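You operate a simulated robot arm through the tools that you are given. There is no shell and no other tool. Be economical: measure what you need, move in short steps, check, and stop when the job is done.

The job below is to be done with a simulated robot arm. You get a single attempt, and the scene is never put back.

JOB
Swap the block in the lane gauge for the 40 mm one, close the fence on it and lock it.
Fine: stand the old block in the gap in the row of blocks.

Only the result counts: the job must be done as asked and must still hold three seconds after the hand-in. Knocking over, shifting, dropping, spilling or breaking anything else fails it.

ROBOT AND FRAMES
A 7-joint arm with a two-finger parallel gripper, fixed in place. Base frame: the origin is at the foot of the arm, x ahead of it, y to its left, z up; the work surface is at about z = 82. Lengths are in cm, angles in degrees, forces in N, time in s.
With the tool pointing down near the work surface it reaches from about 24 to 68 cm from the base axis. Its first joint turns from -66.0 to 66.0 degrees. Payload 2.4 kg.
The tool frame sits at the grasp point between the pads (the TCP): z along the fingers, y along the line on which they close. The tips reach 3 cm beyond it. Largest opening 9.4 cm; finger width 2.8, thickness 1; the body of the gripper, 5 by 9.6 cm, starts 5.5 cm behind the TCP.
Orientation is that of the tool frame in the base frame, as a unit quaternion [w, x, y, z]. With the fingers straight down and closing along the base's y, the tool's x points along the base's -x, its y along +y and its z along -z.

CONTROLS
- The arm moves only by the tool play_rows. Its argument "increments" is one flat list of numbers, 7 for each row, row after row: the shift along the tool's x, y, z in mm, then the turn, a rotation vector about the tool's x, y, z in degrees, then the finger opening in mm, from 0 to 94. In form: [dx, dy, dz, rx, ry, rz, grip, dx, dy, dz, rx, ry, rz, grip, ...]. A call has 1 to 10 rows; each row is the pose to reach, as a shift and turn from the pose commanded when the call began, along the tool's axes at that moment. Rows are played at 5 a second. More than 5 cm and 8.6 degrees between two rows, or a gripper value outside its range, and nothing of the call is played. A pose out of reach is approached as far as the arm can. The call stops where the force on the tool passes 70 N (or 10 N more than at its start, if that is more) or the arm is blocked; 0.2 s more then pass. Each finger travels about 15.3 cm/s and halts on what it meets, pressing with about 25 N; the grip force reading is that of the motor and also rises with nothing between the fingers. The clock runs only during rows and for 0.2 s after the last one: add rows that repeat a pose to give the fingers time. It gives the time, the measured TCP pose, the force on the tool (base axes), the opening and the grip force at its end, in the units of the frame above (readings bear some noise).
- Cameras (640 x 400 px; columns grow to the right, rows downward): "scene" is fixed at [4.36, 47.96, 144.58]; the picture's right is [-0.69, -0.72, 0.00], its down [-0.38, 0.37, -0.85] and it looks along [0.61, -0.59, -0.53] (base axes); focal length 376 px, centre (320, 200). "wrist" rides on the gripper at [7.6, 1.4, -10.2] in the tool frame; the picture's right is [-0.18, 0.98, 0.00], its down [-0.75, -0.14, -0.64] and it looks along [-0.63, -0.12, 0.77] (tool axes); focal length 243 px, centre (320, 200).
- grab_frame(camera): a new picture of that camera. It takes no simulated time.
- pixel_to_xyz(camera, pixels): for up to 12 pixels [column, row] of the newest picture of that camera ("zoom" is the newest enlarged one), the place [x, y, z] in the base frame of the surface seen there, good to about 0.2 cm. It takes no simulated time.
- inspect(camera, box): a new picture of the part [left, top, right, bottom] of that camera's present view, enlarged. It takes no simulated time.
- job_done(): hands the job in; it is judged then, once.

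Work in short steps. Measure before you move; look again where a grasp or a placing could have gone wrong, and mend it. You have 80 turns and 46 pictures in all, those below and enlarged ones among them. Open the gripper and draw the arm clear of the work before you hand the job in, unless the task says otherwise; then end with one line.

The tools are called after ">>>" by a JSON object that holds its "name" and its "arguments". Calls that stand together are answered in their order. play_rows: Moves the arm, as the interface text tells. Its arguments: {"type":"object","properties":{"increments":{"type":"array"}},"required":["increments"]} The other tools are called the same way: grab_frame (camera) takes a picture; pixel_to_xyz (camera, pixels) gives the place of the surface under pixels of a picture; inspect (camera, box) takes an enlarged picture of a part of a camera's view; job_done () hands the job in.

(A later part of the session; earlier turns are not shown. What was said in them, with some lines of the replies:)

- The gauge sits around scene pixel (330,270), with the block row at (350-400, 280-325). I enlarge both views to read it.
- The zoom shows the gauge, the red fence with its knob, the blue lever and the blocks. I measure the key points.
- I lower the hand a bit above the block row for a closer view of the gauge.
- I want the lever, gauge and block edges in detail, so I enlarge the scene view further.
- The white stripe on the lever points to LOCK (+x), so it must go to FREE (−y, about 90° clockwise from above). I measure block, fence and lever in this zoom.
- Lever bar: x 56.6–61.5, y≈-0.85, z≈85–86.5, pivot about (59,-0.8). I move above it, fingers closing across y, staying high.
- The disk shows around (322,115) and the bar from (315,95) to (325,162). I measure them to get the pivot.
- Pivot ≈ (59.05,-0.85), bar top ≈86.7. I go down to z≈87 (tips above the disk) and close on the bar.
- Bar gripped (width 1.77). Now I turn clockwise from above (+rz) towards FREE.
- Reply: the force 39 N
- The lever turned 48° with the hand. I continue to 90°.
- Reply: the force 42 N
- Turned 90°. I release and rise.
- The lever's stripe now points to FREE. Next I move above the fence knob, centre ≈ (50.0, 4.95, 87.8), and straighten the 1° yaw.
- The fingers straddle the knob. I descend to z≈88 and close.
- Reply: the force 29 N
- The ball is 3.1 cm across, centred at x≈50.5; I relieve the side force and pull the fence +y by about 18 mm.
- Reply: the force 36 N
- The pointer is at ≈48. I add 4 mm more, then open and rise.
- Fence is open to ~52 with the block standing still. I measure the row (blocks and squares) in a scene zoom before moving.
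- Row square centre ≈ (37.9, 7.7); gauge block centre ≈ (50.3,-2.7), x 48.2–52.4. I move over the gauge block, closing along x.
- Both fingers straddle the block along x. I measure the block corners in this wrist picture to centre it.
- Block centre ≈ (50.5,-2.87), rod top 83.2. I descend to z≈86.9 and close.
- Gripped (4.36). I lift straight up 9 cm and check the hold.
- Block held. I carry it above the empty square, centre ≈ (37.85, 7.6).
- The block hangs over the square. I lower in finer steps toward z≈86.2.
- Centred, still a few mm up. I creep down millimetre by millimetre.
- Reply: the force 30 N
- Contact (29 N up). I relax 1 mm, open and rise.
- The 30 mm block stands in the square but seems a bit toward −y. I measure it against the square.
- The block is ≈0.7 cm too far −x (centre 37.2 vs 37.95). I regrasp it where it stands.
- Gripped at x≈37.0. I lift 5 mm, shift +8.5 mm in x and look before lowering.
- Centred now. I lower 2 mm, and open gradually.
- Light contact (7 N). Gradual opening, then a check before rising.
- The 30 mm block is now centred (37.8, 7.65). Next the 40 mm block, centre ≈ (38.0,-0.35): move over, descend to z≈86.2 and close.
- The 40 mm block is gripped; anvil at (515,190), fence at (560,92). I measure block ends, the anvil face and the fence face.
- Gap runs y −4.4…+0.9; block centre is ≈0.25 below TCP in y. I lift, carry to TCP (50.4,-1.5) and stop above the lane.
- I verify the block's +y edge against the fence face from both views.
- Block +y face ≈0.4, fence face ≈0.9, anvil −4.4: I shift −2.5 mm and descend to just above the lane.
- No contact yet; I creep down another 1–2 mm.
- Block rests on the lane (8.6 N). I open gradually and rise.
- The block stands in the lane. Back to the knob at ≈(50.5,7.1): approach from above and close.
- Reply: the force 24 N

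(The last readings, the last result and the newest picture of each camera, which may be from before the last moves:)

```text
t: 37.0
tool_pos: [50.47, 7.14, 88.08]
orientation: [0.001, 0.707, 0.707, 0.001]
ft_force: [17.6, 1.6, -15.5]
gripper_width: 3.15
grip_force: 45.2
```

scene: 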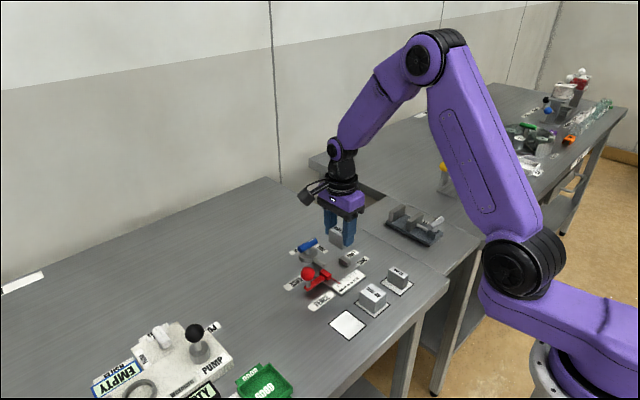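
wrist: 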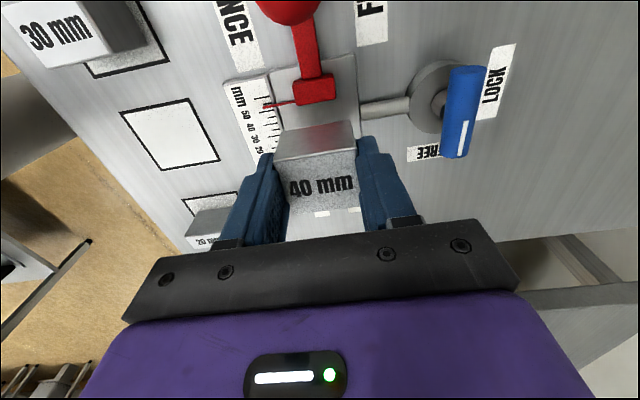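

Knob gripped (3.15). I push the fence −y in small steps until it meets resistance.

>>> {"name": "play_rows", "arguments": {"increments": [-4, 2, 0, 0, 0, 0, 20, -8, 2, 0, 0, 0, 0, 20, -10, 2, 0, 0, 0, 0, 20, -10, 2, 0, 0, 0, 0, 20]}}

>>> {"name": "inspect", "arguments": {"camera": "scene", "box": [300, 235, 396, 295]}}

```text
t: 38.0
tool_pos: [50.37, 5.98, 88.08]
orientation: [-0.001, 0.707, 0.708, -0.001]
ft_force: [5.1, 1.6, -14.4]
gripper_width: 3.15
grip_force: 44.9
```

```text
6.67 times, centred on (348, 265) of scene
```

zoom: 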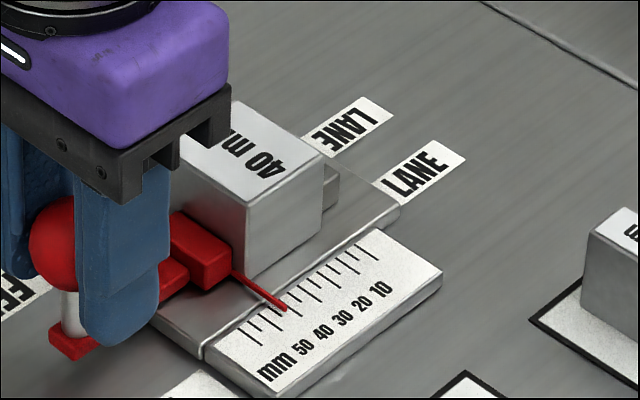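

Nearly closed (pointer just above 40). I continue by single millimetres watching the y force.

>>> {"name": "play_rows", "arguments": {"increments": [-1, 0, 0, 0, 0, 0, 20, -2, 0, 0, 0, 0, 0, 20, -2, 0, 0, 0, 0, 0, 20]}}

```text
t: 38.8
tool_pos: [50.46, 5.95, 87.96]
orientation: [-0.002, 0.706, 0.708, -0.001]
ft_force: [4.3, 2.1, -30.2]
gripper_width: 3.15
grip_force: 45.2
```

>>> {"name": "play_rows", "arguments": {"increments": [-1, 0, 0, 0, 0, 0, 20, -2, 0, 0, 0, 0, 0, 20, -2, 0, 0, 0, 0, 0, 20]}}

>>> {"name": "inspect", "arguments": {"camera": "scene", "box": [300, 235, 396, 295]}}

```text
t: 39.6
tool_pos: [50.49, 5.77, 88.03]
orientation: [-0.001, 0.706, 0.708, -0.001]
ft_force: [-2.1, 10.4, -31.2]
gripper_width: 3.15
grip_force: 44.9
```

```text
6.67 times, centred on (348, 265) of scene
```

zoom: 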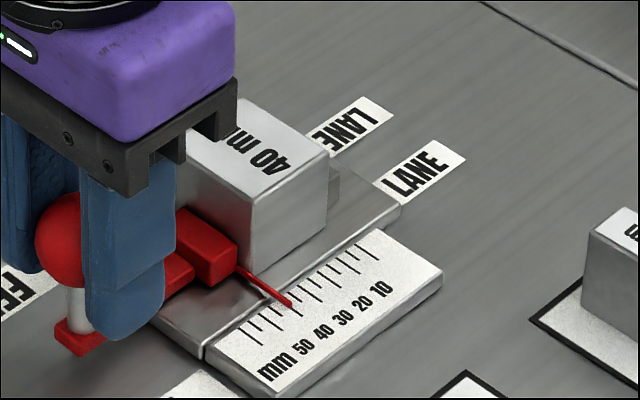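

Some resistance (10 N). I push further until a firm stop shows.

>>> {"name": "play_rows", "arguments": {"increments": [-1, 0, 0, 0, 0, 0, 20, -2, 0, 0, 0, 0, 0, 20, -2, 0, 0, 0, 0, 0, 20]}}

```text
t: 40.4
tool_pos: [50.49, 5.97, 88.21]
orientation: [-0.002, 0.706, 0.708, -0.001]
ft_force: [-9.1, 23.9, -24.3]
gripper_width: 3.17
grip_force: 45.0
```

Firm stop: force 24 N without advance. One more millimetre, then I open and rise, and look.

>>> {"name": "play_rows", "arguments": {"increments": [-1, 0, 0, 0, 0, 0, 20, -1, 0, 0, 0, 0, 0, 20, -1, 0, 0, 0, 0, 0, 50, -1, 0, 0, 0, 0, 0, 58, -1, 0, -40, 0, 0, 0, 58, -1, 0, -75, 0, 0, 0, 58, -1, 0, -75, 0, 0, 0, 58]}}

>>> {"name": "inspect", "arguments": {"camera": "scene", "box": [290, 225, 386, 285]}}

>>> {"name": "pixel_to_xyz", "arguments": {"camera": "zoom", "pixels": [[150, 300], [315, 285], [270, 310], [300, 330], [395, 260], [230, 225]]}}

```text
t: 42.0
tool_pos: [50.64, 5.55, 95.75]
orientation: [0.0, 0.707, 0.707, -0.001]
ft_force: [-0.3, 0.7, 0.3]
gripper_width: 5.81
grip_force: 0.1
```

```text
6.67 times, centred on (338, 255) of scene
```

zoom: 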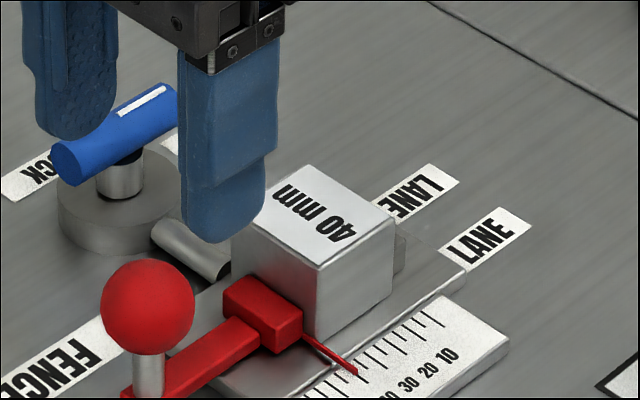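

```text
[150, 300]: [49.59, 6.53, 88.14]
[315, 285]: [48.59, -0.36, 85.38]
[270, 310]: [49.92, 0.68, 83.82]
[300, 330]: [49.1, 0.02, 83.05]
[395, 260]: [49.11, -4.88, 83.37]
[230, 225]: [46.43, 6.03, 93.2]
```

Block sits against anvil and fence. Now the lever: I go above (59.1,-0.85), fingers closing along x, then down to z≈87 and grip.

>>> {"name": "play_rows", "arguments": {"increments": [-22, 28, 0, 0, 0, 0, 50, -44, 56, 0, 0, 0, 0, 50, -64, 84.5, 0, 0, 0, 0, 50, -64, 84.5, 45, 0, 0, 0, 50, -64, 84.5, 87, 0, 0, 0, 50, -64, 84.5, 87, 0, 0, 0, 50, -64, 84.5, 87, 0, 0, 0, 10, -64, 84.5, 87, 0, 0, 0, 10, -64, 84.5, 87, 0, 0, 0, 10]}}

```text
t: 44.0
tool_pos: [59.3, -1.06, 87.04]
orientation: [0.003, 0.706, 0.708, 0.003]
ft_force: [22.9, -0.2, -12.7]
gripper_width: 1.79
grip_force: 45.2
```

Bar gripped; the pivot seems near x 59.3, so I add 2 mm in x and turn back −90° (to LOCK).

>>> {"name": "play_rows", "arguments": {"increments": [0, 2, 0, 0, 0, -8, 10, 0, 2, 0, 0, 0, -16, 10, 0, 2, 0, 0, 0, -24, 10, 0, 2, 0, 0, 0, -32, 10, 0, 2, 0, 0, 0, -40, 10, 0, 2, 0, 0, 0, -48, 10]}}

>>> {"name": "play_rows", "arguments": {"increments": [0, 0, 0, 0, 0, -8, 10, 0, 0, 0, 0, 0, -16, 10, 0, 0, 0, 0, 0, -24, 10, 0, 0, 0, 0, 0, -32, 10, 0, 0, 0, 0, 0, -40, 10, 0, 0, 0, 0, 0, -43, 10, 0, 0, 0, 0, 0, -43, 10]}}

>>> {"name": "inspect", "arguments": {"camera": "scene", "box": [270, 215, 382, 285]}}

```text
t: 45.4
tool_pos: [59.4, -1.05, 87.02]
orientation: [0.003, 0.356, 0.934, 0.0]
ft_force: [16.6, -2.6, 16.1]
gripper_width: 1.76
grip_force: 45.1
```

```text
t: 47.0
tool_pos: [59.44, -1.08, 87.11]
orientation: [0.003, -0.009, 1.0, 0.0]
ft_force: [13.3, 4.1, 18.1]
gripper_width: 1.82
grip_force: 45.2
```

```text
5.71 times, centred on (326, 250) of scene
```

zoom: 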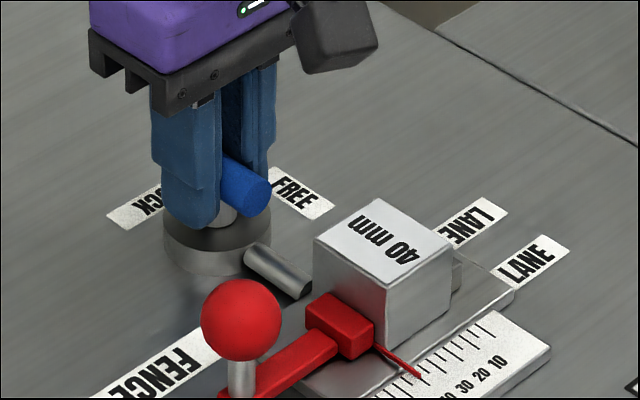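

Lever is back along x (−91°). I release and rise well clear.

>>> {"name": "play_rows", "arguments": {"increments": [0, 0, 0, 0, 0, 0, 40, 0, 0, 0, 0, 0, 0, 50, 0, 0, -40, 0, 0, 0, 50, 0, 0, -80, 0, 0, 0, 50, 0, 0, -120, 0, 0, 0, 50, 0, 0, -160, 0, 0, 0, 50, 45, 0, -160, 0, 0, 0, 50, 90, 0, -160, 0, 0, 0, 50, 135, 0, -160, 0, 0, 0, 50, 135, 0, -160, 0, 0, 0, 50]}}

>>> {"name": "inspect", "arguments": {"camera": "scene", "box": [270, 215, 382, 285]}}

>>> {"name": "grab_frame", "arguments": {"camera": "scene"}}

```text
t: 49.2
tool_pos: [45.54, -1.22, 103.07]
orientation: [0.0, -0.009, 1.0, -0.001]
ft_force: [0.3, -0.2, -0.5]
gripper_width: 5.01
grip_force: 0.0
```

```text
5.71 times, centred on (326, 250) of scene
```

zoom: 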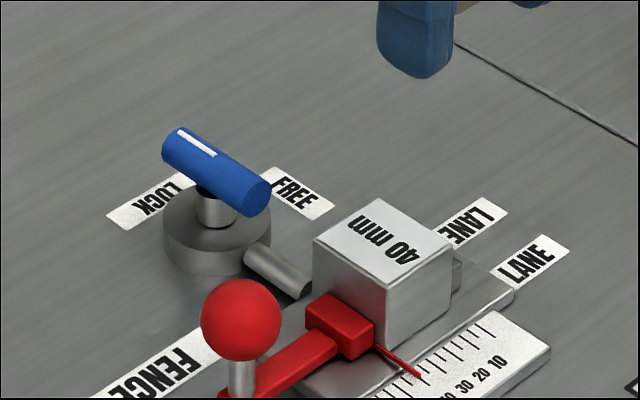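

```text
4 pictures are left
```

scene: 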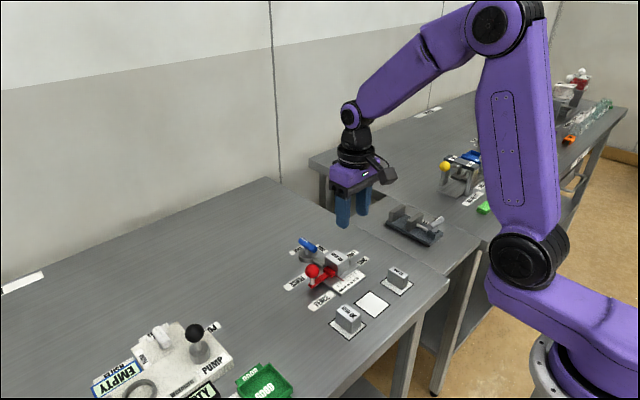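

All seems right; one enlarged wrist look checks that fence and block touch and the pointer reads 40.

>>> {"name": "inspect", "arguments": {"camera": "wrist", "box": [250, 60, 410, 170]}}

```text
3.64 times, centred on (330, 115) of wrist
```

zoom: 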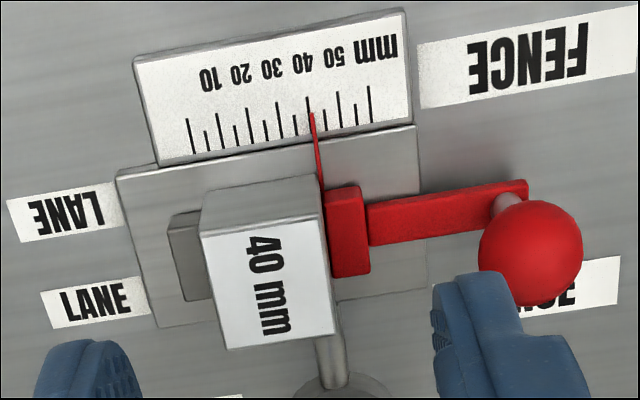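

The pointer stands at 40 with the block snug between anvil and fence, lever on LOCK, and the old block in the row. The arm is clear and the gripper open, so I hand in.

>>> {"name": "job_done", "arguments": {}}

```text
The job is handed in.
```

The 40 mm block is in the lane gauge with the fence closed on it and the lever on LOCK. The pointer reads about 40, and the 30 mm block stands centred in the gap in the row. On first release the 30 mm block sat about 7 mm off-centre in its square, so I regrasped it and moved it to the middle.
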